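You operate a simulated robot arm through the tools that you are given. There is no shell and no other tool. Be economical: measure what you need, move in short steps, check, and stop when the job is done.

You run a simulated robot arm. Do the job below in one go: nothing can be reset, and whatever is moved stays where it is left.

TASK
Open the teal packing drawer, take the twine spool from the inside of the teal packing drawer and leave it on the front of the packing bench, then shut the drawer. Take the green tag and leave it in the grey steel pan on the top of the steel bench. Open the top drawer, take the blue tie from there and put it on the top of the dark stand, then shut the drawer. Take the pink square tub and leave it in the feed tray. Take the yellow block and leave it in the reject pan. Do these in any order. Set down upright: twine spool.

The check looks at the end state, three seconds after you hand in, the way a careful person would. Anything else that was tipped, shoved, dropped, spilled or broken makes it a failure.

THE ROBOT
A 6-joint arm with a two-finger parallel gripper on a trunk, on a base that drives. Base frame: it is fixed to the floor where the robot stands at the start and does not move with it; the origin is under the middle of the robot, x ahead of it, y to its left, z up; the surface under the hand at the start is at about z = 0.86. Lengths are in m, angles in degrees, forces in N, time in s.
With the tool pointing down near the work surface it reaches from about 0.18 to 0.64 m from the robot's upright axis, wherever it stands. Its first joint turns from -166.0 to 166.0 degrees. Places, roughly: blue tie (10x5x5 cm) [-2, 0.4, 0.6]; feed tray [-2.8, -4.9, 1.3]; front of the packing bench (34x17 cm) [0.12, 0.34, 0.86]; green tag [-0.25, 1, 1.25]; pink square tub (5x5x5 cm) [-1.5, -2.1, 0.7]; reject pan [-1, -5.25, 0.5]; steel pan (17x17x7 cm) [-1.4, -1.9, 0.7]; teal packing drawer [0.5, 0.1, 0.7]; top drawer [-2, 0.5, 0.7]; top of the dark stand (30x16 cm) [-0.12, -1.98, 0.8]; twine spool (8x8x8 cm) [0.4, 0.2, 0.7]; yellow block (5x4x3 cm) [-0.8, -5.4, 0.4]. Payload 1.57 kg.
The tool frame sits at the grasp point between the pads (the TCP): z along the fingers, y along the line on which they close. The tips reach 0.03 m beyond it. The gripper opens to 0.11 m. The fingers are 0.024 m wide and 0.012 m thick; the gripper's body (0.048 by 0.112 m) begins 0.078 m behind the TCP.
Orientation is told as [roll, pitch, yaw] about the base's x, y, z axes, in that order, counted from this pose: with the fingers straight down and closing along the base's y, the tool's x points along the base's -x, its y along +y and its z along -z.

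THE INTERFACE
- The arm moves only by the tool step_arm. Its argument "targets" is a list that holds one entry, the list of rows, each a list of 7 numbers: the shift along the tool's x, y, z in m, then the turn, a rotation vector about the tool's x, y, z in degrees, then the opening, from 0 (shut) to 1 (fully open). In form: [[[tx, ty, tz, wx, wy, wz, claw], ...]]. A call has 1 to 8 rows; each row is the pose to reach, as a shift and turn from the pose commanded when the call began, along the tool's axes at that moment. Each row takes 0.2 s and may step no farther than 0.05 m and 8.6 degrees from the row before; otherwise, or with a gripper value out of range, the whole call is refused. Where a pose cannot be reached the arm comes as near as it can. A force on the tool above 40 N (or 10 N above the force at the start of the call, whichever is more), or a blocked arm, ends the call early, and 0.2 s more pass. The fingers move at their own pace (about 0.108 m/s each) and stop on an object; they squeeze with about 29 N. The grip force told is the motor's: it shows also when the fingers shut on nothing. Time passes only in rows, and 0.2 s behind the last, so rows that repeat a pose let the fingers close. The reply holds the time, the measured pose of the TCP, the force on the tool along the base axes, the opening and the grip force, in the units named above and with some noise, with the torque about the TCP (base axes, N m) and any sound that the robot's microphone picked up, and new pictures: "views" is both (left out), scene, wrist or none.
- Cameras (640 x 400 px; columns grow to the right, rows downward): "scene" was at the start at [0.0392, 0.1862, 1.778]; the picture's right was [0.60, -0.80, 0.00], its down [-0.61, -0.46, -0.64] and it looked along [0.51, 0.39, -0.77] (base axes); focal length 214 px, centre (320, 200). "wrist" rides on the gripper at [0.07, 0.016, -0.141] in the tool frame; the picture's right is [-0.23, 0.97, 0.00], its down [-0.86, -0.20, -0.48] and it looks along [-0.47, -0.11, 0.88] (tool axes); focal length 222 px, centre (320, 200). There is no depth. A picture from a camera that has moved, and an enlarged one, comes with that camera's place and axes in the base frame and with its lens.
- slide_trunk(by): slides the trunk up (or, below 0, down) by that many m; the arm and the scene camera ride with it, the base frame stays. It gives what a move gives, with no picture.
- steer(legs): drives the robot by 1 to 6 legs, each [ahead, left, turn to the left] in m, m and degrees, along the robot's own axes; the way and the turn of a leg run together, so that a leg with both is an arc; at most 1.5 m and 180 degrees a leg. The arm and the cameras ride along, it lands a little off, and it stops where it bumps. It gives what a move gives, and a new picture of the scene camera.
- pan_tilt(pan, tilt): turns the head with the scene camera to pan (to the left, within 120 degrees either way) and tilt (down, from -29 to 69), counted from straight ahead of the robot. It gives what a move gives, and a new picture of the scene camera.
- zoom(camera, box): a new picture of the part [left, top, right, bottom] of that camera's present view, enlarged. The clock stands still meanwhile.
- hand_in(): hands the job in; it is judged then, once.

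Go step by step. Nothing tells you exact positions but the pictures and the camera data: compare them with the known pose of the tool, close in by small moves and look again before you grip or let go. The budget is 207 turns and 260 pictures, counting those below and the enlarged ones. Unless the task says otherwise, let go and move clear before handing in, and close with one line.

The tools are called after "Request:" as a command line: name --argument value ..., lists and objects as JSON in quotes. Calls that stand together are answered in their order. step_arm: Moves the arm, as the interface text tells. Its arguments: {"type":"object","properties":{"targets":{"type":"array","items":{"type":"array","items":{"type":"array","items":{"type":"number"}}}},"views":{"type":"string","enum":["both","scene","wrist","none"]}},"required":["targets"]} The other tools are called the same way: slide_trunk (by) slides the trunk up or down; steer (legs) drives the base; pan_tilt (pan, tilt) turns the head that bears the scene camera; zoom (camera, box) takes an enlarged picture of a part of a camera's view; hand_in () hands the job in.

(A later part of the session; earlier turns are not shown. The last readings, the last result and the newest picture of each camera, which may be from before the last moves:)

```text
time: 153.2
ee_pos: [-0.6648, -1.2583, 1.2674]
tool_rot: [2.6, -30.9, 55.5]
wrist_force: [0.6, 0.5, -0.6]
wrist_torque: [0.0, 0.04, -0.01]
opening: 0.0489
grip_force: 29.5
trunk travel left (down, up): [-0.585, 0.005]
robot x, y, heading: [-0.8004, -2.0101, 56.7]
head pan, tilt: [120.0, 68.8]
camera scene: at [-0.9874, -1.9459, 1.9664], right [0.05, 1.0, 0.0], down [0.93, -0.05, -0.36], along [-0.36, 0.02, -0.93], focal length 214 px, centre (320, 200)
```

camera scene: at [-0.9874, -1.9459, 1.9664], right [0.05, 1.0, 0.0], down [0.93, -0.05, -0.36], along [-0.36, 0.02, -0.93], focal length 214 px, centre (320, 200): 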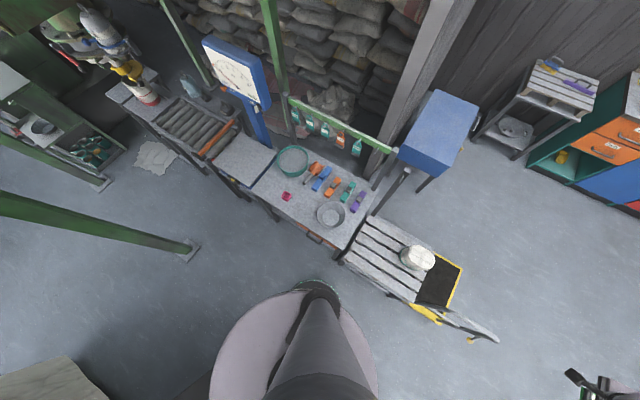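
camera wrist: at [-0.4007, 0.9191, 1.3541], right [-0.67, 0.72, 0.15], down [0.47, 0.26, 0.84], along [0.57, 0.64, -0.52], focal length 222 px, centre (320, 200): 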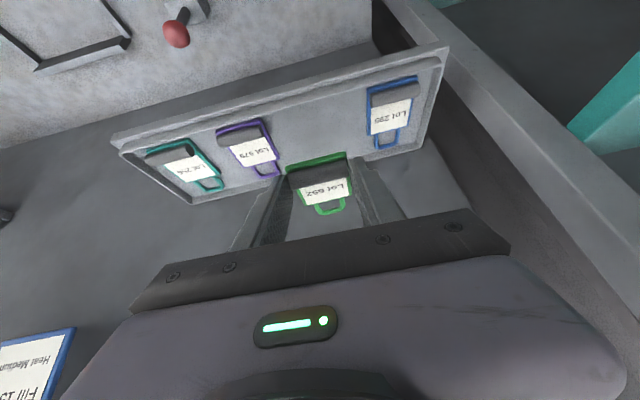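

The base touched the door jamb; it must stay nearer to the bench. I move left 8 cm, then look at the bench from the left.

Request:
steer --legs '[[0, 0.08, -1.3], [-0.06, 0, 0]]'

Request:
pan_tilt --pan 90 --tilt 55

Request:
zoom --camera "scene" --box '[220, 180, 460, 330]'

```text
time: 154.9
ee_pos: [-0.727, -1.2418, 1.2546]
tool_rot: [2.5, -29.8, 53.9]
wrist_force: [-0.6, 0.5, -0.3]
wrist_torque: [-0.04, -0.02, -0.02]
opening: 0.0487
grip_force: 29.4
trunk travel left (down, up): [-0.585, 0.005]
robot x, y, heading: [-0.8907, -2.0033, 55.6]
head pan, tilt: [120.0, 68.8]
stopped in leg 2: the robot was blocked; the commanded pose is now the measured one
camera scene: at [-1.0668, -1.9134, 1.9682], right [0.03, 1.0, -0.01], down [0.92, -0.03, -0.4], along [-0.4, 0.0, -0.92], focal length 214 px, centre (320, 200)
```

scene: 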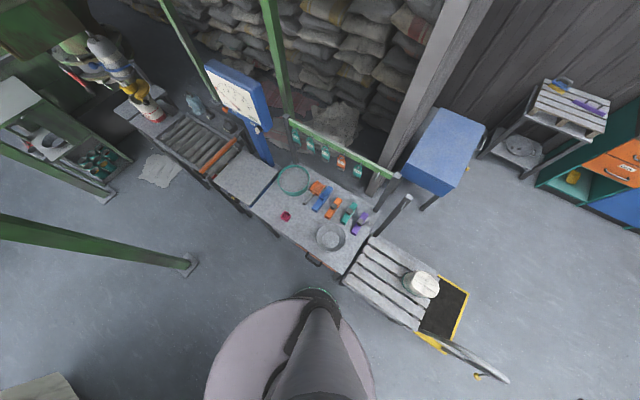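

```text
time: 155.8
ee_pos: [-0.715, -1.246, 1.2555]
tool_rot: [3.2, -29.6, 53.8]
wrist_force: [-0.3, -0.3, 0.1]
wrist_torque: [-0.01, -0.03, -0.01]
opening: 0.0489
grip_force: 28.9
trunk travel left (down, up): [-0.585, 0.005]
robot x, y, heading: [-0.8928, -2.0044, 55.5]
head pan, tilt: [90.0, 55.0]
camera scene: at [-1.0552, -1.8862, 1.991], right [0.46, 0.89, -0.02], down [0.67, -0.36, -0.65], along [-0.59, 0.29, -0.76], focal length 214 px, centre (320, 200)
```

scene: 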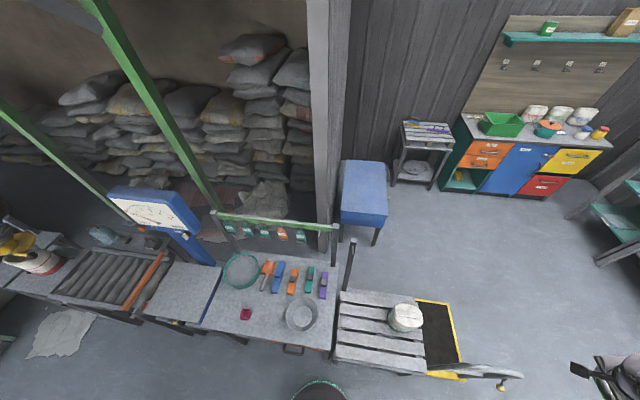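

```text
2.67 times, centred on (340, 255) of scene
camera zoom: at [-1.0552, -1.8862, 1.991], right [0.46, 0.89, -0.02], down [0.67, -0.36, -0.65], along [-0.59, 0.29, -0.76], focal length 572 px, centre (267, 53)
```

zoom: 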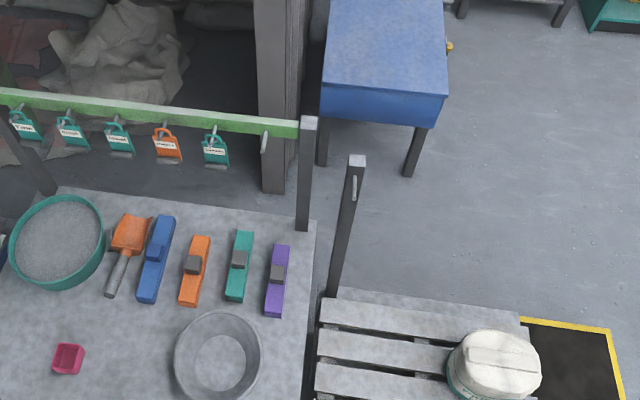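

Blocking is likely the door lintel against the raised trunk, not the floor. I ease ahead, then swing the arm to the left over the steel bench in this height, turning about the vertical so the tag stays level.

Request:
steer --legs '[[0.05, 0, 0]]'

Request:
step_arm --targets '[[[0.0405, 0.01, -0.0234, -2.5, 0, -4.33, 0.2], [0.081, 0.02, -0.0468, -5, 0, -8.66, 0.2], [0.1215, 0.03, -0.0702, -7.5, 0, -13, 0.2], [0.162, 0.04, -0.0936, -10, 0, -17.3, 0.2], [0.2025, 0.05, -0.117, -12.5, 0, -21.65, 0.2], [0.243, 0.06, -0.1404, -15, 0, -26, 0.2], [0.2835, 0.07, -0.1638, -17.5, 0, -30.3, 0.2], [0.324, 0.08, -0.1872, -20, 0, -34.6, 0.2]]]' --views "scene"

```text
time: 156.8
ee_pos: [-0.7127, -1.2194, 1.2676]
tool_rot: [2.6, -30.8, 54.0]
wrist_force: [0.3, 0.1, -0.6]
wrist_torque: [0.01, -0.05, -0.02]
opening: 0.0487
grip_force: 29.1
trunk travel left (down, up): [-0.585, 0.005]
robot x, y, heading: [-0.8676, -1.965, 55.6]
head pan, tilt: [90.0, 55.0]
camera scene: at [-1.0583, -1.8632, 1.9816], right [0.57, 0.82, 0.0], down [0.68, -0.46, -0.57], along [-0.47, 0.33, -0.82], focal length 214 px, centre (320, 200)
```

scene: 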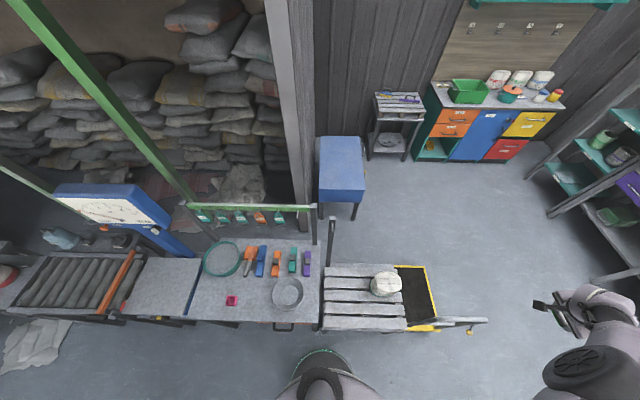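

```text
time: 158.6
ee_pos: [-1.0108, -1.483, 1.275]
tool_rot: [0.5, -31.8, 94.7]
wrist_force: [-0.1, 0.0, -1.2]
wrist_torque: [0.03, -0.05, -0.04]
opening: 0.0487
grip_force: 28.8
out of reach, approached as far as the arm can: row 7, 8
trunk travel left (down, up): [-0.585, 0.005]
robot x, y, heading: [-0.8658, -1.963, 55.4]
head pan, tilt: [90.0, 55.0]
camera scene: at [-1.0574, -1.8631, 1.9817], right [0.57, 0.82, 0.0], down [0.68, -0.46, -0.57], along [-0.47, 0.33, -0.82], focal length 214 px, centre (320, 200)
```

scene: 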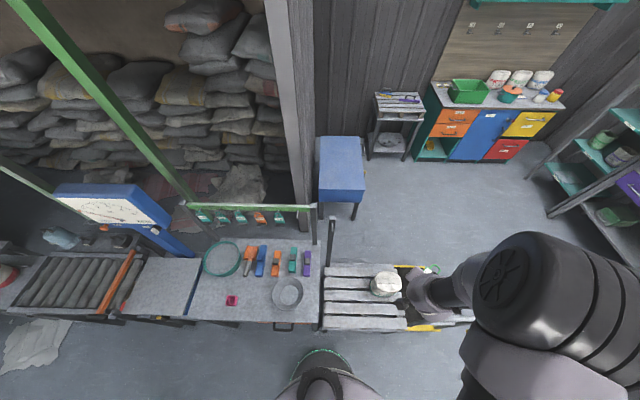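

I lower the trunk by 20 cm for better posture and continue the swing toward the pan.

Request:
slide_trunk --by -0.2

Request:
step_arm --targets '[[[0.027, 0.035, -0.0167, -2.2, 0, -3.57, 0.2], [0.054, 0.07, -0.0334, -4.4, 0, -7.1, 0.2], [0.081, 0.105, -0.05, -6.6, 0, -10.7, 0.2], [0.108, 0.14, -0.067, -8.8, 0, -14.3, 0.2], [0.135, 0.175, -0.0835, -11, 0, -17.9, 0.2], [0.162, 0.21, -0.1, -13.2, 0, -21.4, 0.2], [0.189, 0.245, -0.117, -15.4, 0, -25, 0.2], [0.216, 0.28, -0.1336, -17.6, 0, -28.6, 0.2]]]' --views "scene"

```text
time: 160.7
ee_pos: [-1.0094, -1.4822, 1.0751]
tool_rot: [0.6, -31.9, 94.6]
wrist_force: [-0.4, -0.6, 0.4]
wrist_torque: [-0.01, 0.01, 0.0]
opening: 0.0487
grip_force: 28.8
trunk travel left (down, up): [-0.385, 0.205]
robot x, y, heading: [-0.8715, -1.9628, 55.6]
head pan, tilt: [90.0, 55.0]
```

```text
time: 162.5
ee_pos: [-1.2653, -1.7605, 1.079]
tool_rot: [0.3, -32.0, 128.4]
wrist_force: [0.3, -0.5, -0.7]
wrist_torque: [0.06, 0.02, -0.04]
opening: 0.0487
grip_force: 29.2
trunk travel left (down, up): [-0.385, 0.205]
robot x, y, heading: [-0.867, -1.9621, 55.2]
head pan, tilt: [90.0, 55.0]
camera scene: at [-1.0558, -1.8622, 1.7818], right [0.57, 0.82, 0.0], down [0.68, -0.46, -0.57], along [-0.47, 0.33, -0.82], focal length 214 px, centre (320, 200)
```

scene: 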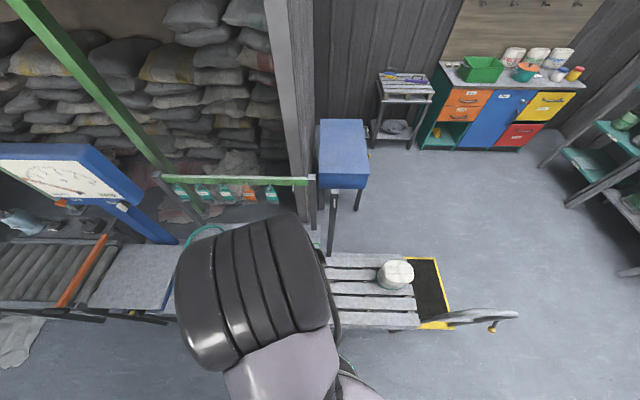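

Request:
step_arm --targets '[[[0.005, 0.045, -0.003, 0, 0, 0, 0.2], [0.01, 0.09, -0.006, 0, 0, 0, 0.2], [0.013, 0.13, -0.008, 0, 0, 0, 0.2]]]' --views "both"

```text
time: 163.3
ee_pos: [-1.3636, -1.8552, 1.0789]
tool_rot: [0.3, -32.0, 128.4]
wrist_force: [-0.3, -0.2, -0.5]
wrist_torque: [-0.02, -0.04, -0.02]
opening: 0.0487
grip_force: 29.0
trunk travel left (down, up): [-0.385, 0.205]
robot x, y, heading: [-0.8684, -1.9646, 55.5]
head pan, tilt: [90.0, 55.0]
camera scene: at [-1.0561, -1.8624, 1.7818], right [0.57, 0.82, 0.0], down [0.68, -0.46, -0.57], along [-0.47, 0.33, -0.82], focal length 214 px, centre (320, 200)
camera wrist: at [-1.2923, -1.9694, 1.1619], right [-0.88, -0.46, 0.12], down [-0.13, 0.5, 0.86], along [-0.45, 0.74, -0.5], focal length 222 px, centre (320, 200)
```

scene: 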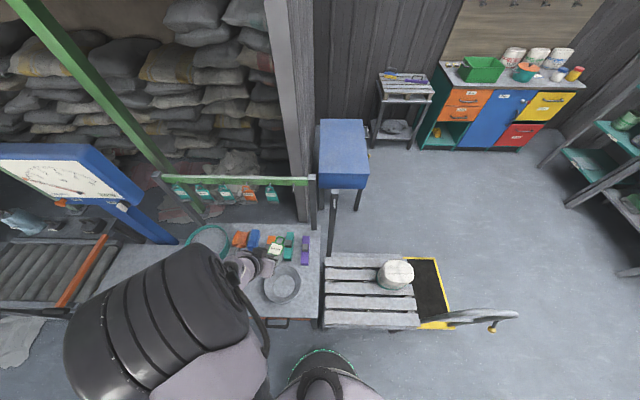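
wrist: 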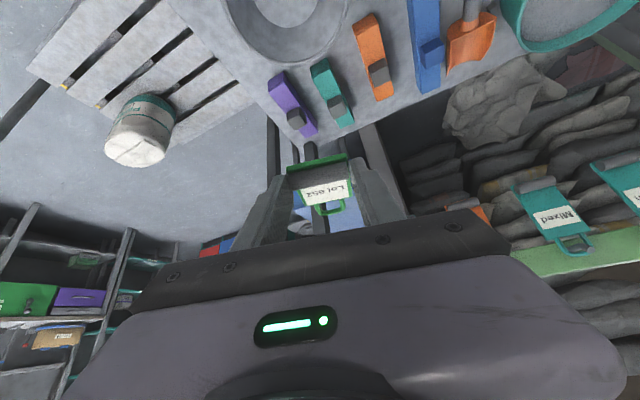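

The hand is right above the pan. I shift back so the tag is centred, and descend partly.

Request:
step_arm --targets '[[[0.038, 0, -0.0235, 0, 0, 0, 0.2], [0.06, 0, 0.012, 0, 0, 0, 0.2], [0.082, 0, 0.047, 0, 0, 0, 0.2], [0.104, 0, 0.082, 0, 0, 0, 0.2], [0.126, 0, 0.117, 0, 0, 0, 0.2], [0.148, 0, 0.152, 0, 0, 0, 0.2]]]' --views "both"

```text
time: 164.7
ee_pos: [-1.3318, -1.8869, 0.8716]
tool_rot: [0.4, -32.0, 128.2]
wrist_force: [0.3, -0.9, 0.2]
wrist_torque: [0.0, 0.03, 0.01]
opening: 0.0487
grip_force: 29.1
trunk travel left (down, up): [-0.385, 0.205]
robot x, y, heading: [-0.869, -1.9642, 55.3]
head pan, tilt: [90.0, 55.0]
camera scene: at [-1.0556, -1.8607, 1.7817], right [0.57, 0.82, 0.0], down [0.68, -0.46, -0.57], along [-0.47, 0.32, -0.82], focal length 214 px, centre (320, 200)
camera wrist: at [-1.2621, -2.0001, 0.9544], right [-0.88, -0.45, 0.13], down [-0.13, 0.5, 0.86], along [-0.45, 0.74, -0.5], focal length 222 px, centre (320, 200)
```

scene: 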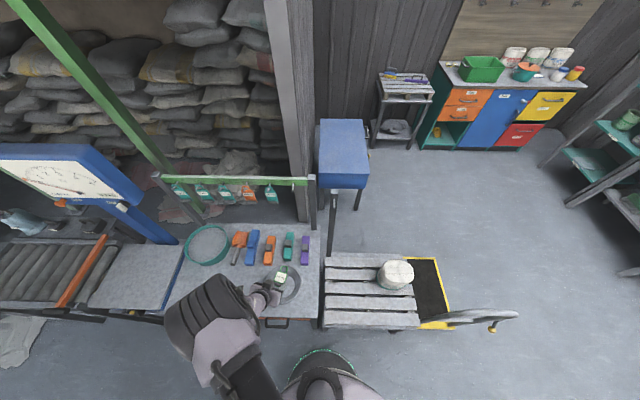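
wrist: 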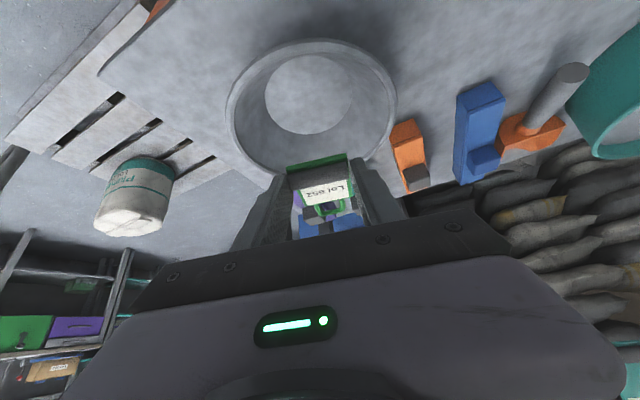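

The pan lies exactly below the tag. I go down further in small steps.

Request:
step_arm --targets '[[[0.016, 0, 0.026, 0, 0, 0, 0.2], [0.032, 0, 0.052, 0, 0, 0, 0.2], [0.045, 0, 0.072, 0, 0, 0, 0.2], [0.053, 0, 0.085, 0, 0, 0, 0.2]]]' --views "wrist"

Request:
zoom --camera "scene" --box '[220, 240, 348, 320]'

```text
time: 165.7
ee_pos: [-1.3337, -1.8867, 0.7698]
tool_rot: [0.5, -32.0, 128.1]
wrist_force: [0.6, -0.4, 0.9]
wrist_torque: [0.04, 0.01, 0.0]
opening: 0.0486
grip_force: 28.7
trunk travel left (down, up): [-0.385, 0.205]
robot x, y, heading: [-0.8641, -1.9609, 55.5]
head pan, tilt: [90.0, 55.0]
camera wrist: at [-1.2621, -2.0004, 0.8526], right [-0.88, -0.45, 0.13], down [-0.13, 0.5, 0.86], along [-0.45, 0.74, -0.5], focal length 222 px, centre (320, 200)
```

wrist: 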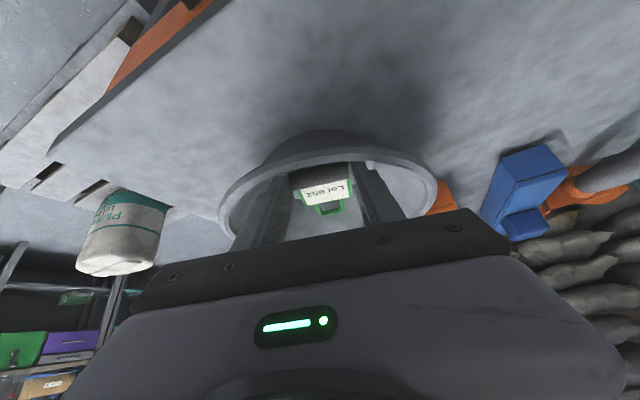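

```text
5.00 times, centred on (284, 280) of scene
camera zoom: at [-1.0548, -1.8609, 1.7818], right [0.57, 0.82, 0.0], down [0.68, -0.46, -0.57], along [-0.47, 0.32, -0.82], focal length 1072 px, centre (500, -200)
```

zoom: 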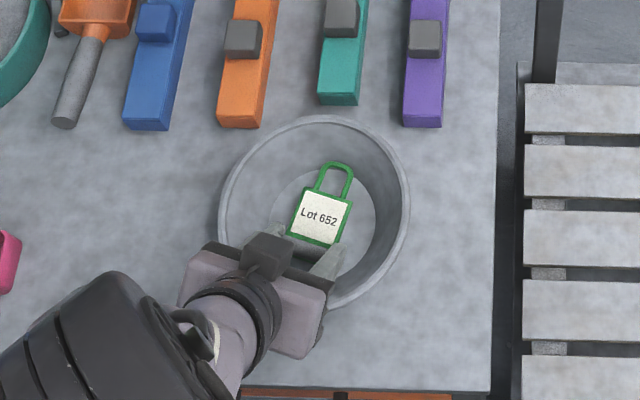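

The tag is within the pan. A bit lower, watching the force.

Request:
step_arm --targets '[[[0.0025, 0, 0.004, 0, 0, 0, 0.2], [0.005, 0, 0.0085, 0, 0, 0, 0.2], [0.008, 0, 0.013, 0, 0, 0, 0.2]]]' --views "wrist"

```text
time: 166.4
ee_pos: [-1.3344, -1.8856, 0.7636]
tool_rot: [0.8, -32.5, 127.9]
wrist_force: [7.8, 0.5, 26.8]
wrist_torque: [0.0, -0.13, -0.1]
opening: 0.0484
grip_force: 29.4
trunk travel left (down, up): [-0.385, 0.205]
robot x, y, heading: [-0.8626, -1.9598, 55.2]
head pan, tilt: [90.0, 55.0]
stopped in row 3: the force on the tool passed its limit at 47 N (the readings are from after the stop); the commanded pose is now the measured one
camera wrist: at [-1.2641, -2.0001, 0.8454], right [-0.88, -0.45, 0.13], down [-0.12, 0.49, 0.86], along [-0.45, 0.74, -0.49], focal length 222 px, centre (320, 200)
```

wrist: 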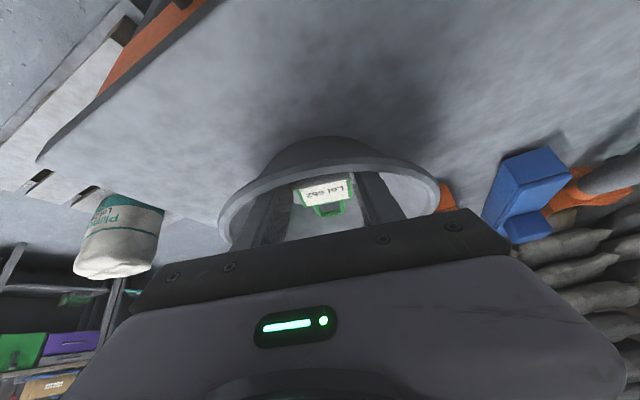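

It touches bottom. I release and rise.

Request:
step_arm --targets '[[[-0.001, 0, -0.002, 0, 0, 0, 0.6], [-0.001, 0, -0.002, 0, 0, 0, 0.65], [-0.001, 0, -0.002, 0, 0, 0, 0.65], [-0.018, 0, -0.028, 0, 0, 0, 0.65], [-0.04, 0, -0.065, 0, 0, 0, 0.65], [-0.062, 0, -0.1, 0, 0, 0, 0.65], [-0.085, 0, -0.135, 0, 0, 0, 0.65], [-0.106, 0, -0.17, 0, 0, 0, 0.65]]]' --views "both"

Request:
zoom --camera "scene" --box '[180, 220, 340, 320]'

```text
time: 168.2
ee_pos: [-1.3347, -1.8851, 0.9609]
tool_rot: [0.5, -32.3, 128.1]
wrist_force: [-0.5, 0.1, 0.5]
wrist_torque: [0.01, -0.02, 0.01]
opening: 0.0716
grip_force: 0.0
trunk travel left (down, up): [-0.385, 0.205]
robot x, y, heading: [-0.8677, -1.9668, 55.5]
head pan, tilt: [90.0, 55.0]
camera scene: at [-1.0542, -1.8609, 1.7819], right [0.57, 0.82, 0.0], down [0.68, -0.46, -0.57], along [-0.47, 0.32, -0.82], focal length 214 px, centre (320, 200)
camera wrist: at [-1.2639, -1.9993, 1.0432], right [-0.88, -0.45, 0.13], down [-0.13, 0.5, 0.86], along [-0.45, 0.74, -0.49], focal length 222 px, centre (320, 200)
```

scene: 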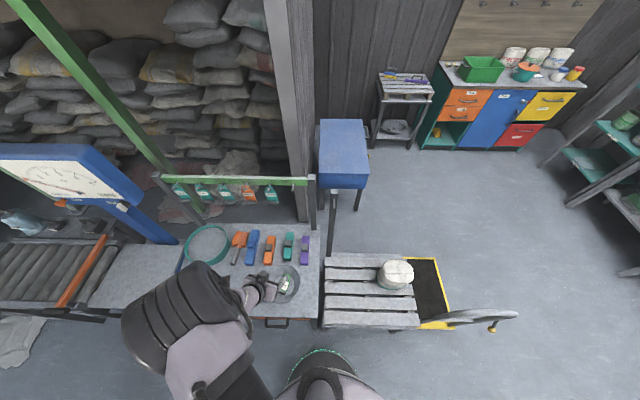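
wrist: 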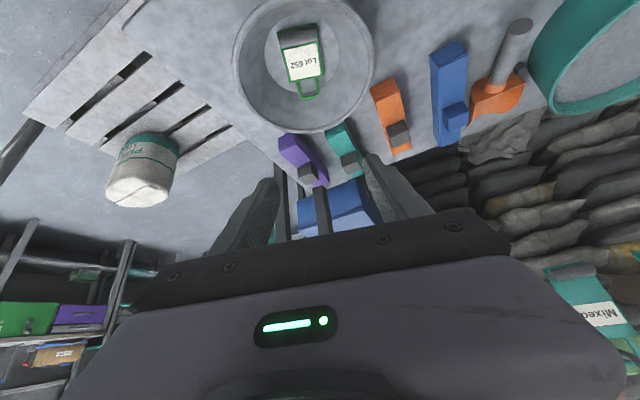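

```text
4.00 times, centred on (260, 270) of scene
camera zoom: at [-1.0542, -1.8609, 1.7819], right [0.57, 0.82, 0.0], down [0.68, -0.46, -0.57], along [-0.47, 0.32, -0.82], focal length 858 px, centre (560, -80)
```

zoom: 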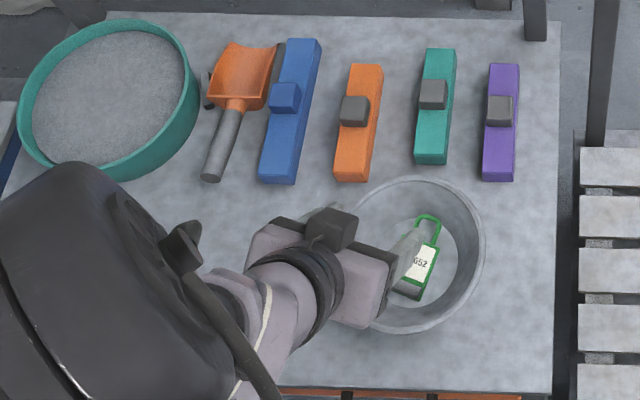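

The tag lies in the pan. Next the pink tub: I set the tool upright, and drive back a little.

Request:
step_arm --targets '[[[-0.01, 0, -0.02, 0, 8, 0, 0.65], [-0.02, 0, -0.035, 0, 16, 0, 0.65], [-0.03, 0, -0.05, 0, 24, 0, 0.65], [-0.04, 0, -0.065, 0, 32, 0, 0.65]]]' --views "none"

Request:
steer --legs '[[-0.14, 0, 0]]'

Request:
step_arm --targets '[[[0, 0, 0, 0, 0, 0, 0.65]]]' --views "wrist"

```text
time: 169.2
ee_pos: [-1.3304, -1.8868, 1.0372]
tool_rot: [0.6, -0.3, 128.2]
wrist_force: [0.0, 0.4, -0.8]
wrist_torque: [0.04, -0.02, -0.02]
opening: 0.0711
grip_force: 0.1
out of reach, approached as far as the arm can: row 3
trunk travel left (down, up): [-0.385, 0.205]
robot x, y, heading: [-0.8667, -1.9633, 55.6]
head pan, tilt: [90.0, 55.0]
```

```text
time: 170.5
ee_pos: [-1.411, -2.001, 1.0386]
tool_rot: [0.5, -0.3, 128.3]
wrist_force: [-0.5, 0.5, -0.1]
wrist_torque: [0.03, 0.0, -0.01]
opening: 0.0716
grip_force: 0.1
trunk travel left (down, up): [-0.385, 0.205]
robot x, y, heading: [-0.9465, -2.0816, 55.4]
head pan, tilt: [90.0, 55.0]
camera scene: at [-1.1345, -1.9765, 1.7818], right [0.57, 0.82, 0.0], down [0.68, -0.46, -0.57], along [-0.47, 0.33, -0.82], focal length 214 px, centre (320, 200)
```

scene: 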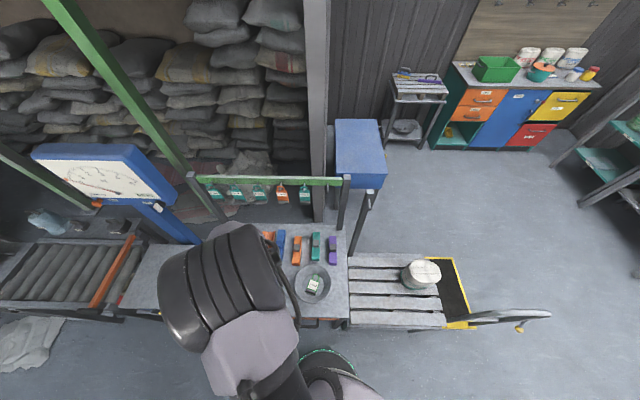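

```text
time: 170.9
ee_pos: [-1.4095, -2.0017, 1.0388]
tool_rot: [0.4, -0.3, 128.3]
wrist_force: [0.1, 0.6, 0.8]
wrist_torque: [0.0, 0.02, 0.03]
opening: 0.0715
grip_force: 0.0
trunk travel left (down, up): [-0.385, 0.205]
robot x, y, heading: [-0.9467, -2.0804, 55.6]
head pan, tilt: [90.0, 55.0]
camera wrist: at [-1.3783, -2.0644, 1.1797], right [-0.9, -0.43, 0.01], down [-0.37, 0.8, 0.48], along [-0.21, 0.43, -0.88], focal length 222 px, centre (320, 200)
```

wrist: 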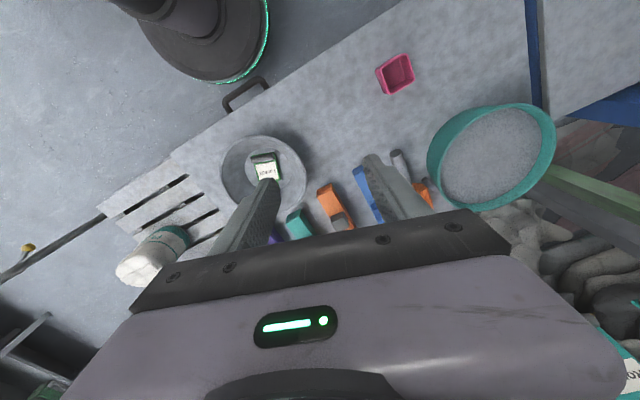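

Request:
zoom --camera "wrist" --box '[316, 24, 476, 124]'

```text
4.00 times, centred on (396, 74) of wrist
camera zoom: at [-1.3783, -2.0644, 1.1797], right [-0.9, -0.43, 0.01], down [-0.37, 0.8, 0.48], along [-0.21, 0.43, -0.88], focal length 888 px, centre (16, 704)
```

zoom: 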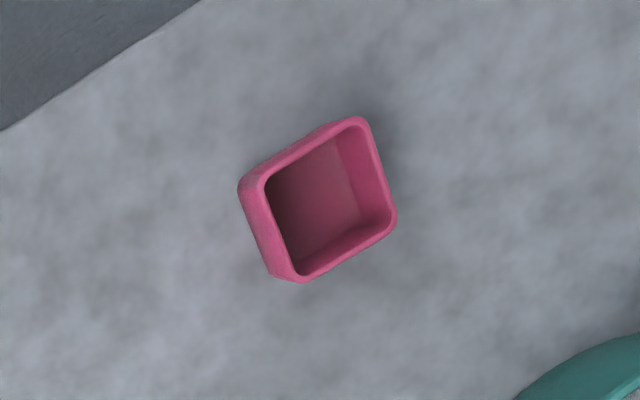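

The tub is square to the bench. I move above it, aligning the yaw, and look.

Request:
step_arm --targets '[[[0.011, 0.035, 0.02, 0, 0, -4.3, 0.75], [0.022, 0.07, 0.045, 0, 0, -8.6, 0.75], [0.033, 0.105, 0.075, 0, 0, -13, 0.75], [0.042, 0.138, 0.11, 0, 0, -17, 0.75], [0.044, 0.142, 0.14, 0, 0, -17, 0.75]]]' --views "wrist"

```text
time: 172.1
ee_pos: [-1.4973, -2.1226, 0.8986]
tool_rot: [0.4, -0.4, 145.4]
wrist_force: [0.1, 0.2, 0.6]
wrist_torque: [0.02, 0.05, 0.0]
opening: 0.0826
grip_force: 0.0
trunk travel left (down, up): [-0.385, 0.205]
robot x, y, heading: [-0.9428, -2.0813, 55.5]
head pan, tilt: [90.0, 55.0]
camera wrist: at [-1.4485, -2.1738, 1.0398], right [-0.74, -0.67, 0.01], down [-0.59, 0.65, 0.48], along [-0.33, 0.35, -0.88], focal length 222 px, centre (320, 200)
```

wrist: 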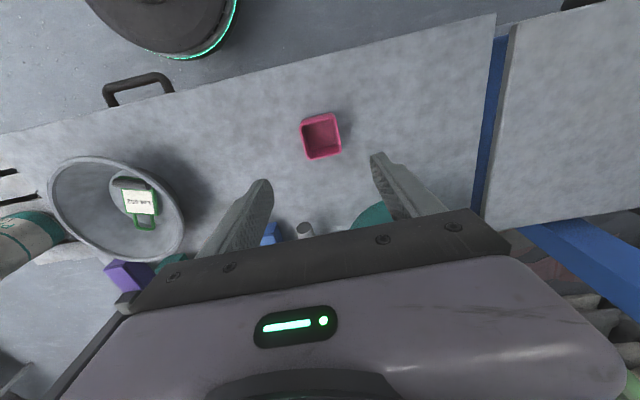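

Centred within 1 cm. I correct and descend around the tub.

Request:
step_arm --targets '[[[0.009, 0.003, 0.035, 0, 0, 0, 0.75], [0.009, 0.003, 0.075, 0, 0, 0, 0.75], [0.009, 0.003, 0.11, 0, 0, 0, 0.75], [0.009, 0.003, 0.125, 0, 0, 0, 0.75]]]' --views "wrist"

```text
time: 173.1
ee_pos: [-1.4788, -2.1297, 0.7823]
tool_rot: [0.4, -0.4, 145.5]
wrist_force: [0.2, -0.1, 0.0]
wrist_torque: [0.01, 0.04, 0.0]
opening: 0.0824
grip_force: 0.2
out of reach, approached as far as the arm can: row 3, 4
trunk travel left (down, up): [-0.385, 0.205]
robot x, y, heading: [-0.9477, -2.0755, 55.3]
head pan, tilt: [90.0, 55.0]
camera wrist: at [-1.4298, -2.1819, 0.9236], right [-0.74, -0.67, 0.01], down [-0.59, 0.65, 0.48], along [-0.33, 0.35, -0.88], focal length 222 px, centre (320, 200)
```

wrist: 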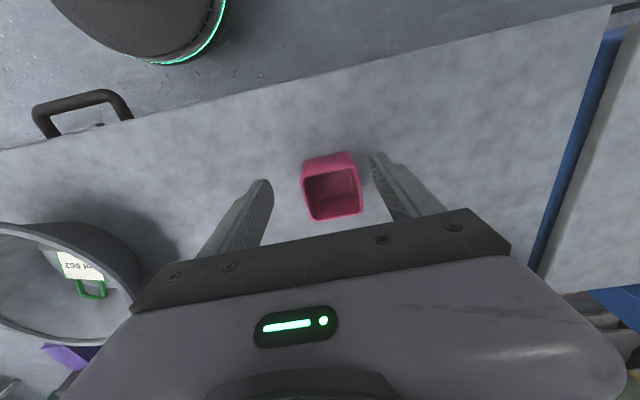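

The rim is at z≈0.755. I correct sideways and lower the trunk 4 cm instead of the arm.

Request:
step_arm --targets '[[[-0.012, 0.006, 0, 0, 0, 0, 0.75]]]' --views "none"

Request:
slide_trunk --by -0.04

Request:
step_arm --targets '[[[0, 0, 0, 0, 0, 0, 0.75]]]' --views "wrist"

```text
time: 173.5
ee_pos: [-1.4833, -2.1289, 0.7873]
tool_rot: [0.5, -0.4, 145.4]
wrist_force: [-0.5, 0.7, -0.1]
wrist_torque: [0.0, 0.01, 0.0]
opening: 0.0825
grip_force: 0.0
out of reach, approached as far as the arm can: row 1
trunk travel left (down, up): [-0.385, 0.205]
robot x, y, heading: [-0.9447, -2.0807, 55.4]
head pan, tilt: [90.0, 55.0]
```

```text
time: 174.3
ee_pos: [-1.4841, -2.1276, 0.7502]
tool_rot: [0.4, -0.5, 145.4]
wrist_force: [4.4, -1.6, 24.5]
wrist_torque: [0.74, -1.03, -0.23]
opening: 0.0834
grip_force: 0.9
trunk travel left (down, up): [-0.345, 0.245]
robot x, y, heading: [-0.9469, -2.0799, 55.5]
head pan, tilt: [90.0, 55.0]
```

```text
time: 174.8
ee_pos: [-1.4826, -2.1291, 0.7491]
tool_rot: [0.6, -0.6, 145.3]
wrist_force: [1.2, 0.2, 28.2]
wrist_torque: [0.87, -0.98, -0.1]
opening: 0.0828
grip_force: 0.0
trunk travel left (down, up): [-0.345, 0.245]
robot x, y, heading: [-0.9454, -2.0775, 55.5]
head pan, tilt: [90.0, 55.0]
camera wrist: at [-1.4336, -2.1802, 0.8905], right [-0.74, -0.67, 0.01], down [-0.58, 0.65, 0.49], along [-0.33, 0.35, -0.87], focal length 222 px, centre (320, 200)
```

wrist: 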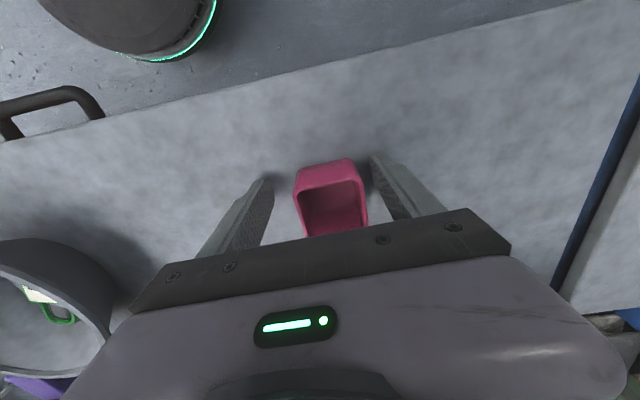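

The fingertips touch the bench beside the tub. I ease up slightly and close.

Request:
step_arm --targets '[[[-0.004, 0.003, -0.005, 0, 0, 0, 0.75], [-0.007, 0.004, -0.006, 0, 0, 0, 0.5], [-0.007, 0.004, -0.006, 0, 0, 0, 0.3], [-0.007, 0.004, -0.006, 0, 0, 0, 0.2], [-0.007, 0.004, -0.006, 0, 0, 0, 0.2]]]' --views "wrist"

```text
time: 175.9
ee_pos: [-1.4886, -2.1271, 0.7562]
tool_rot: [0.4, -0.5, 145.3]
wrist_force: [-0.1, -0.2, -0.9]
wrist_torque: [-0.02, 0.01, 0.02]
opening: 0.0474
grip_force: 28.8
out of reach, approached as far as the arm can: row 2, 3, 4, 5
trunk travel left (down, up): [-0.345, 0.245]
robot x, y, heading: [-0.9445, -2.082, 55.5]
head pan, tilt: [90.0, 55.0]
camera wrist: at [-1.44, -2.1786, 0.8974], right [-0.74, -0.67, 0.01], down [-0.58, 0.65, 0.48], along [-0.33, 0.35, -0.88], focal length 222 px, centre (320, 200)
```

wrist: 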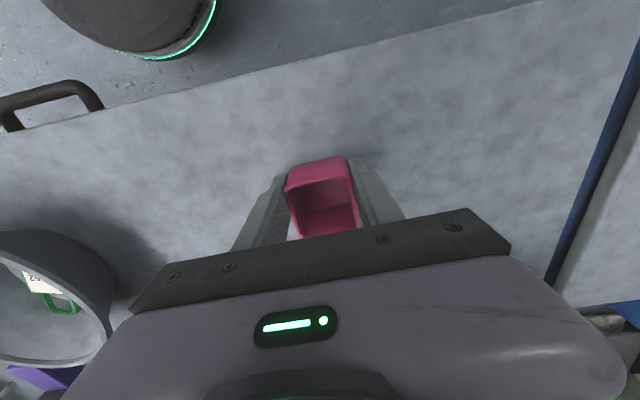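

The tub is gripped. I lift it and look toward the hopper side.

Request:
step_arm --targets '[[[0, 0, -0.04, 0, 0, 0, 0.2], [0, 0, -0.09, 0, 0, 0, 0.2], [0.02, 0, -0.13, 0, 0, 0, 0.2], [0.05, 0, -0.17, 0, 0, 0, 0.2], [0.08, 0, -0.21, 0, 0, 0, 0.2], [0.11, 0, -0.25, 0, 0, 0, 0.2], [0.13, 0, -0.29, 0, 0, 0, 0.2]]]' --views "wrist"

Request:
pan_tilt --pan 120 --tilt 30

Request:
pan_tilt --pan -120 --tilt 30

```text
time: 177.6
ee_pos: [-1.3764, -2.2007, 1.0435]
tool_rot: [0.4, -0.5, 145.3]
wrist_force: [0.0, 1.1, -0.1]
wrist_torque: [-0.02, 0.0, -0.01]
opening: 0.0477
grip_force: 29.4
trunk travel left (down, up): [-0.345, 0.245]
robot x, y, heading: [-0.9458, -2.0745, 55.4]
head pan, tilt: [90.0, 55.0]
camera wrist: at [-1.3276, -2.2529, 1.1852], right [-0.74, -0.67, 0.01], down [-0.58, 0.65, 0.48], along [-0.33, 0.35, -0.88], focal length 222 px, centre (320, 200)
```

wrist: 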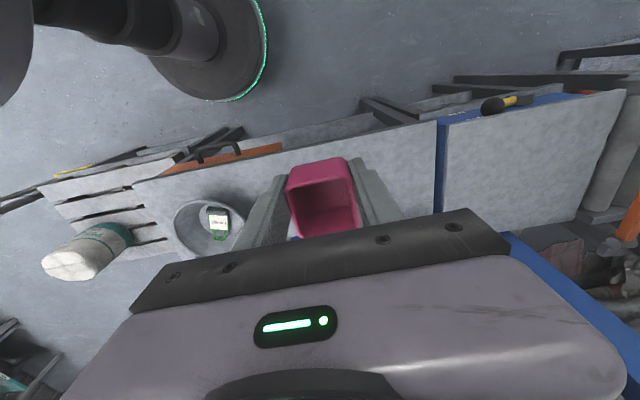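

```text
time: 178.5
ee_pos: [-1.3789, -2.2011, 1.0436]
tool_rot: [0.5, -0.4, 145.3]
wrist_force: [-0.1, 0.1, -0.2]
wrist_torque: [-0.01, -0.03, 0.0]
opening: 0.0475
grip_force: 28.7
trunk travel left (down, up): [-0.345, 0.245]
robot x, y, heading: [-0.9477, -2.0753, 55.7]
head pan, tilt: [120.0, 30.0]
camera scene: at [-1.1644, -2.0089, 1.7777], right [0.08, 1.0, 0.0], down [0.5, -0.04, -0.87], along [-0.86, 0.07, -0.5], focal length 214 px, centre (320, 200)
```

scene: 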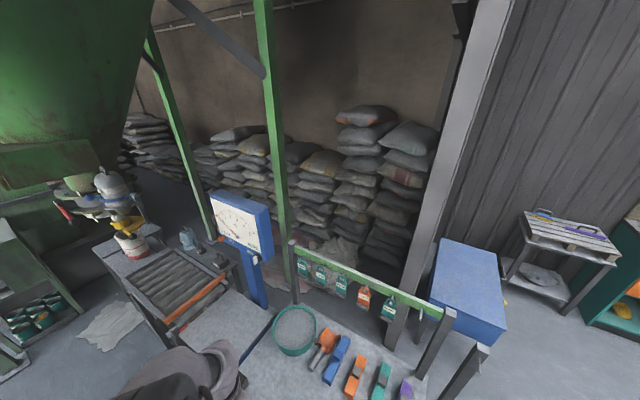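

```text
time: 181.9
ee_pos: [-1.3777, -2.2007, 1.044]
tool_rot: [0.4, -0.3, 145.3]
wrist_force: [-0.2, -0.6, 0.3]
wrist_torque: [0.02, 0.02, 0.02]
opening: 0.0477
grip_force: 28.7
trunk travel left (down, up): [-0.345, 0.245]
robot x, y, heading: [-0.9442, -2.0802, 55.6]
head pan, tilt: [-120.0, 30.0]
camera scene: at [-1.0353, -2.0977, 1.7778], right [-0.9, -0.43, 0.0], down [-0.21, 0.45, -0.87], along [0.37, -0.78, -0.5], focal length 214 px, centre (320, 200)
```

scene: 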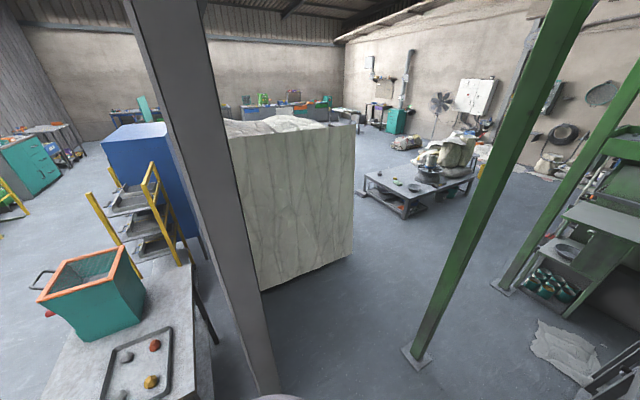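

The reject pan and block are on the low table in the room beyond; a green post stands at u≈0.67, n≈-3.3. I back past the doorway, pass to the right of the post.

Request:
steer --legs '[[-0.62, 0, 0], [0, -0.75, 0]]'

Request:
pan_tilt --pan 120 --tilt 30

```text
time: 188.9
ee_pos: [-1.1163, -3.1203, 1.0435]
tool_rot: [0.4, -0.5, 145.7]
wrist_force: [0.1, 0.1, -1.1]
wrist_torque: [-0.02, 0.0, 0.01]
opening: 0.0476
grip_force: 28.8
trunk travel left (down, up): [-0.345, 0.245]
robot x, y, heading: [-0.6873, -2.9961, 55.7]
head pan, tilt: [-120.0, 30.0]
camera scene: at [-0.7742, -3.0144, 1.7778], right [-0.9, -0.44, 0.0], down [-0.22, 0.45, -0.87], along [0.38, -0.78, -0.5], focal length 214 px, centre (320, 200)
```

scene: 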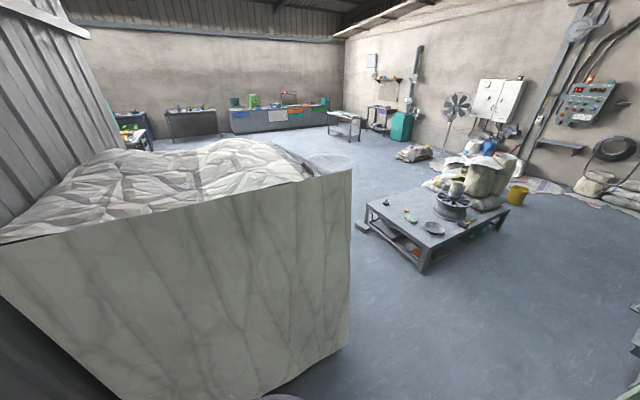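

```text
time: 192.3
ee_pos: [-1.1151, -3.1188, 1.0426]
tool_rot: [0.5, -0.4, 145.7]
wrist_force: [-0.7, -0.6, -0.4]
wrist_torque: [0.04, 0.01, 0.0]
opening: 0.0476
grip_force: 29.3
trunk travel left (down, up): [-0.345, 0.245]
robot x, y, heading: [-0.6855, -2.9959, 55.8]
head pan, tilt: [120.0, 30.0]
camera scene: at [-0.9042, -2.926, 1.7778], right [0.07, 1.0, 0.0], down [0.5, -0.04, -0.87], along [-0.86, 0.06, -0.5], focal length 214 px, centre (320, 200)
```

scene: 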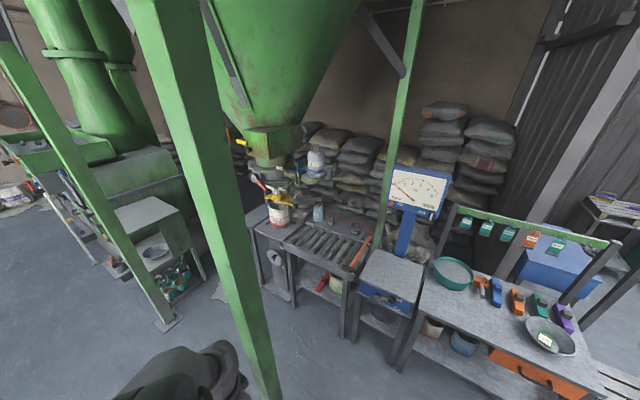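

The green feed tray is on the machine at the far left. I drive on backwards past the posts.

Request:
steer --legs '[[-1.45, -0.1, 0], [-0.7, 0, 0]]'

Request:
pan_tilt --pan 100 --tilt 40

```text
time: 202.8
ee_pos: [-2.266, -4.8766, 1.043]
tool_rot: [0.4, -0.4, 143.0]
wrist_force: [-0.3, -0.6, -0.3]
wrist_torque: [0.06, 0.02, 0.05]
opening: 0.0476
grip_force: 28.6
trunk travel left (down, up): [-0.345, 0.245]
robot x, y, heading: [-1.8296, -4.7749, 53.1]
head pan, tilt: [120.0, 30.0]
camera scene: at [-2.046, -4.6935, 1.7778], right [0.12, 0.99, 0.0], down [0.5, -0.06, -0.87], along [-0.86, 0.1, -0.5], focal length 214 px, centre (320, 200)
```

scene: 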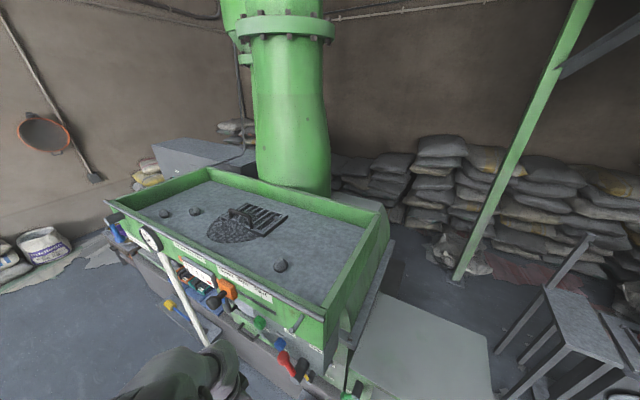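

```text
time: 203.6
ee_pos: [-2.2668, -4.8754, 1.0443]
tool_rot: [0.4, -0.4, 142.9]
wrist_force: [-1.0, -0.3, -0.3]
wrist_torque: [0.03, 0.02, 0.02]
opening: 0.0477
grip_force: 28.8
trunk travel left (down, up): [-0.345, 0.245]
robot x, y, heading: [-1.8277, -4.7723, 53.3]
head pan, tilt: [100.0, 40.0]
camera scene: at [-2.0317, -4.6655, 1.7625], right [0.45, 0.89, 0.0], down [0.57, -0.29, -0.77], along [-0.68, 0.35, -0.64], focal length 214 px, centre (320, 200)
```

scene: 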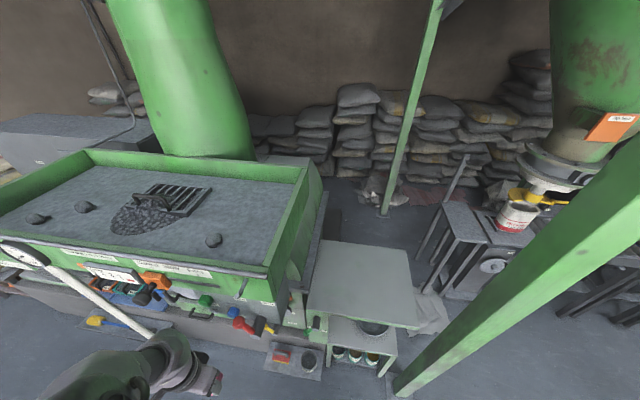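

The feed tray is the big green tray; a free spot in it is at about (-2.585, -4.643). I back off sideways from the levers first, then raise the arm.

Request:
steer --legs '[[0, -0.22, 2.2]]'

Request:
slide_trunk --by 0.24

Request:
step_arm --targets '[[[0, 0, -0.045, 0, 0, 0, 0.2], [0, 0, -0.09, 0, 0, 0, 0.2], [0, 0, -0.135, 0, 0, 0, 0.2], [0, 0, -0.18, 0, 0, 0, 0.2], [-0.02, 0, -0.21, 0, 0, 0, 0.2], [-0.04, 0, -0.24, 0, 0, 0, 0.2]]]' --views "scene"

```text
time: 205.3
ee_pos: [-2.0797, -5.0245, 1.0442]
tool_rot: [0.4, -0.6, 145.4]
wrist_force: [-0.7, -0.1, -0.4]
wrist_torque: [0.03, 0.02, -0.01]
opening: 0.0476
grip_force: 29.1
trunk travel left (down, up): [-0.345, 0.245]
robot x, y, heading: [-1.6507, -4.9037, 55.6]
head pan, tilt: [100.0, 40.0]
camera scene: at [-1.8537, -4.8044, 1.7627], right [0.41, 0.91, 0.0], down [0.58, -0.27, -0.77], along [-0.7, 0.32, -0.64], focal length 214 px, centre (320, 200)
```

scene: 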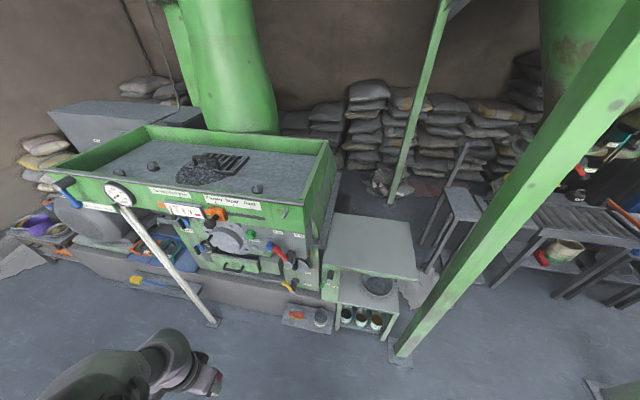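

```text
time: 207.8
ee_pos: [-2.0803, -5.0254, 1.2826]
tool_rot: [0.5, -0.4, 145.5]
wrist_force: [0.0, 0.2, -1.1]
wrist_torque: [-0.01, -0.01, -0.03]
opening: 0.0478
grip_force: 28.6
trunk travel left (down, up): [-0.585, 0.005]
robot x, y, heading: [-1.6476, -4.9003, 55.2]
head pan, tilt: [100.0, 40.0]
```

```text
time: 209.2
ee_pos: [-2.1116, -5.0009, 1.5236]
tool_rot: [0.5, -0.4, 145.4]
wrist_force: [-1.5, 1.0, -1.3]
wrist_torque: [0.03, -0.01, 0.02]
opening: 0.0478
grip_force: 28.5
trunk travel left (down, up): [-0.585, 0.005]
robot x, y, heading: [-1.6469, -4.9006, 55.7]
head pan, tilt: [100.0, 40.0]
camera scene: at [-1.8547, -4.8031, 2.0024], right [0.41, 0.91, 0.0], down [0.59, -0.27, -0.77], along [-0.7, 0.32, -0.64], focal length 214 px, centre (320, 200)
```

scene: 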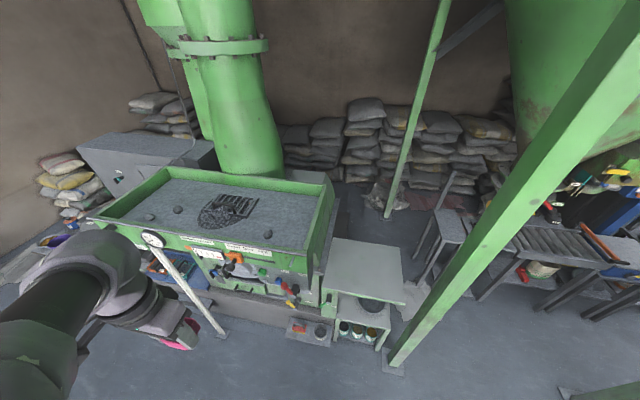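

I drive back a bit, bring the hand abeam of the free spot, and then drive left toward the tray.

Request:
steer --legs '[[-0.25, 0, 0]]'

Request:
step_arm --targets '[[[0, -0.045, 0, 0, 0, 0, 0.2], [0, -0.09, 0, 0, 0, 0, 0.2], [0, -0.135, 0, 0, 0, 0, 0.2], [0, -0.18, 0, 0, 0, 0, 0.2], [0, -0.225, 0, 0, 0, 0, 0.2], [0, -0.265, 0, 0, 0, 0, 0.2]]]' --views "none"

Request:
steer --legs '[[0, 0.28, 0]]'

Request:
step_arm --targets '[[[-0.03, 0, 0, 0, 0, 0, 0.2]]]' --views "wrist"

```text
time: 211.1
ee_pos: [-2.2531, -5.2094, 1.5228]
tool_rot: [0.5, -0.5, 145.4]
wrist_force: [0.1, 0.6, -0.2]
wrist_torque: [-0.02, 0.0, -0.02]
opening: 0.0479
grip_force: 29.4
trunk travel left (down, up): [-0.585, 0.005]
robot x, y, heading: [-1.7933, -5.1114, 55.8]
head pan, tilt: [100.0, 40.0]
camera scene: at [-1.9973, -5.0112, 2.0025], right [0.41, 0.91, 0.0], down [0.58, -0.27, -0.77], along [-0.7, 0.32, -0.64], focal length 214 px, centre (320, 200)
```

scene: 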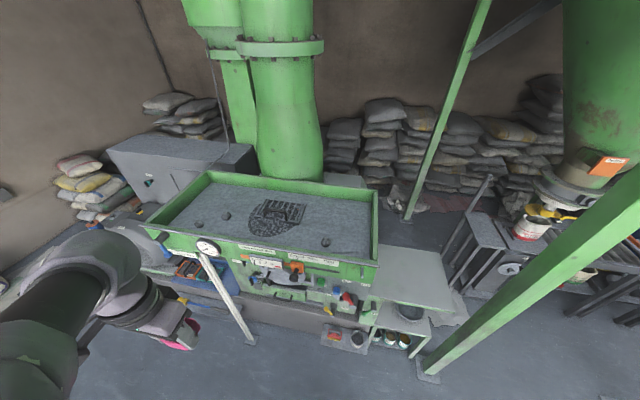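

```text
time: 211.8
ee_pos: [-2.1597, -5.18, 1.4652]
tool_rot: [-4.5, 6.0, 156.1]
wrist_force: [0.3, 0.5, -0.5]
wrist_torque: [-0.06, 0.03, 0.02]
opening: 0.0475
grip_force: 28.4
trunk travel left (down, up): [-0.585, 0.005]
robot x, y, heading: [-1.7911, -5.1088, 55.7]
head pan, tilt: [100.0, 40.0]
stopped in row 3: the arm was blocked; the commanded pose is now the measured one
```

```text
time: 213.8
ee_pos: [-2.39, -5.0271, 1.4639]
tool_rot: [-4.6, 6.0, 156.3]
wrist_force: [0.5, 0.2, 0.0]
wrist_torque: [-0.01, 0.01, -0.02]
opening: 0.0477
grip_force: 28.9
trunk travel left (down, up): [-0.585, 0.005]
robot x, y, heading: [-2.0264, -4.9523, 55.9]
head pan, tilt: [100.0, 40.0]
camera scene: at [-2.2287, -4.8567, 2.0026], right [0.41, 0.91, 0.0], down [0.59, -0.26, -0.77], along [-0.7, 0.31, -0.64], focal length 214 px, centre (320, 200)
```

scene: 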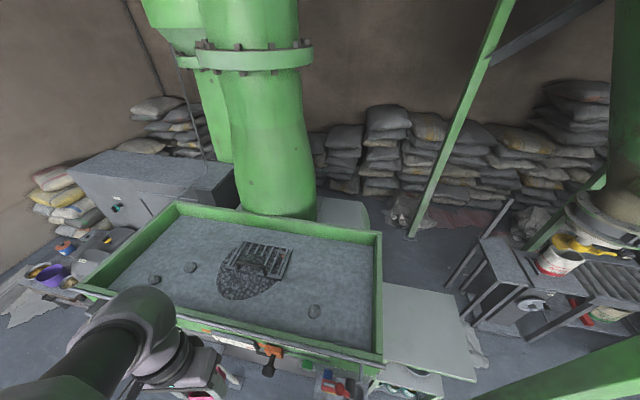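

```text
time: 214.4
ee_pos: [-2.4206, -5.0313, 1.4795]
tool_rot: [-3.0, 3.9, 158.6]
wrist_force: [-0.4, 0.8, 0.3]
wrist_torque: [-0.01, -0.04, -0.01]
opening: 0.0478
grip_force: 28.9
trunk travel left (down, up): [-0.585, 0.005]
robot x, y, heading: [-2.0234, -4.9515, 56.0]
head pan, tilt: [100.0, 40.0]
stopped in row 1: the arm was blocked; the commanded pose is now the measured one
camera wrist: at [-2.3731, -5.0745, 1.6241], right [-0.56, -0.82, -0.07], down [-0.76, 0.48, 0.43], along [-0.32, 0.29, -0.9], focal length 222 px, centre (320, 200)
```

wrist: 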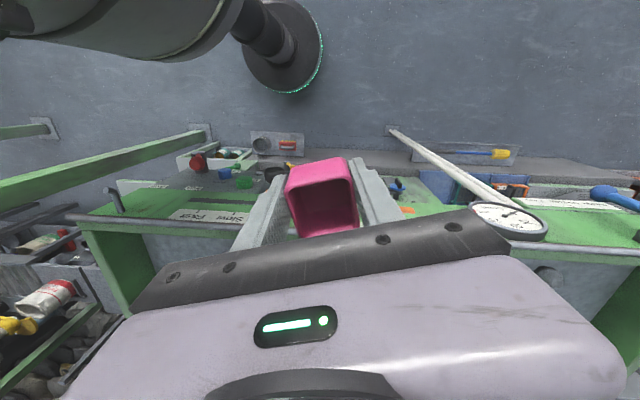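

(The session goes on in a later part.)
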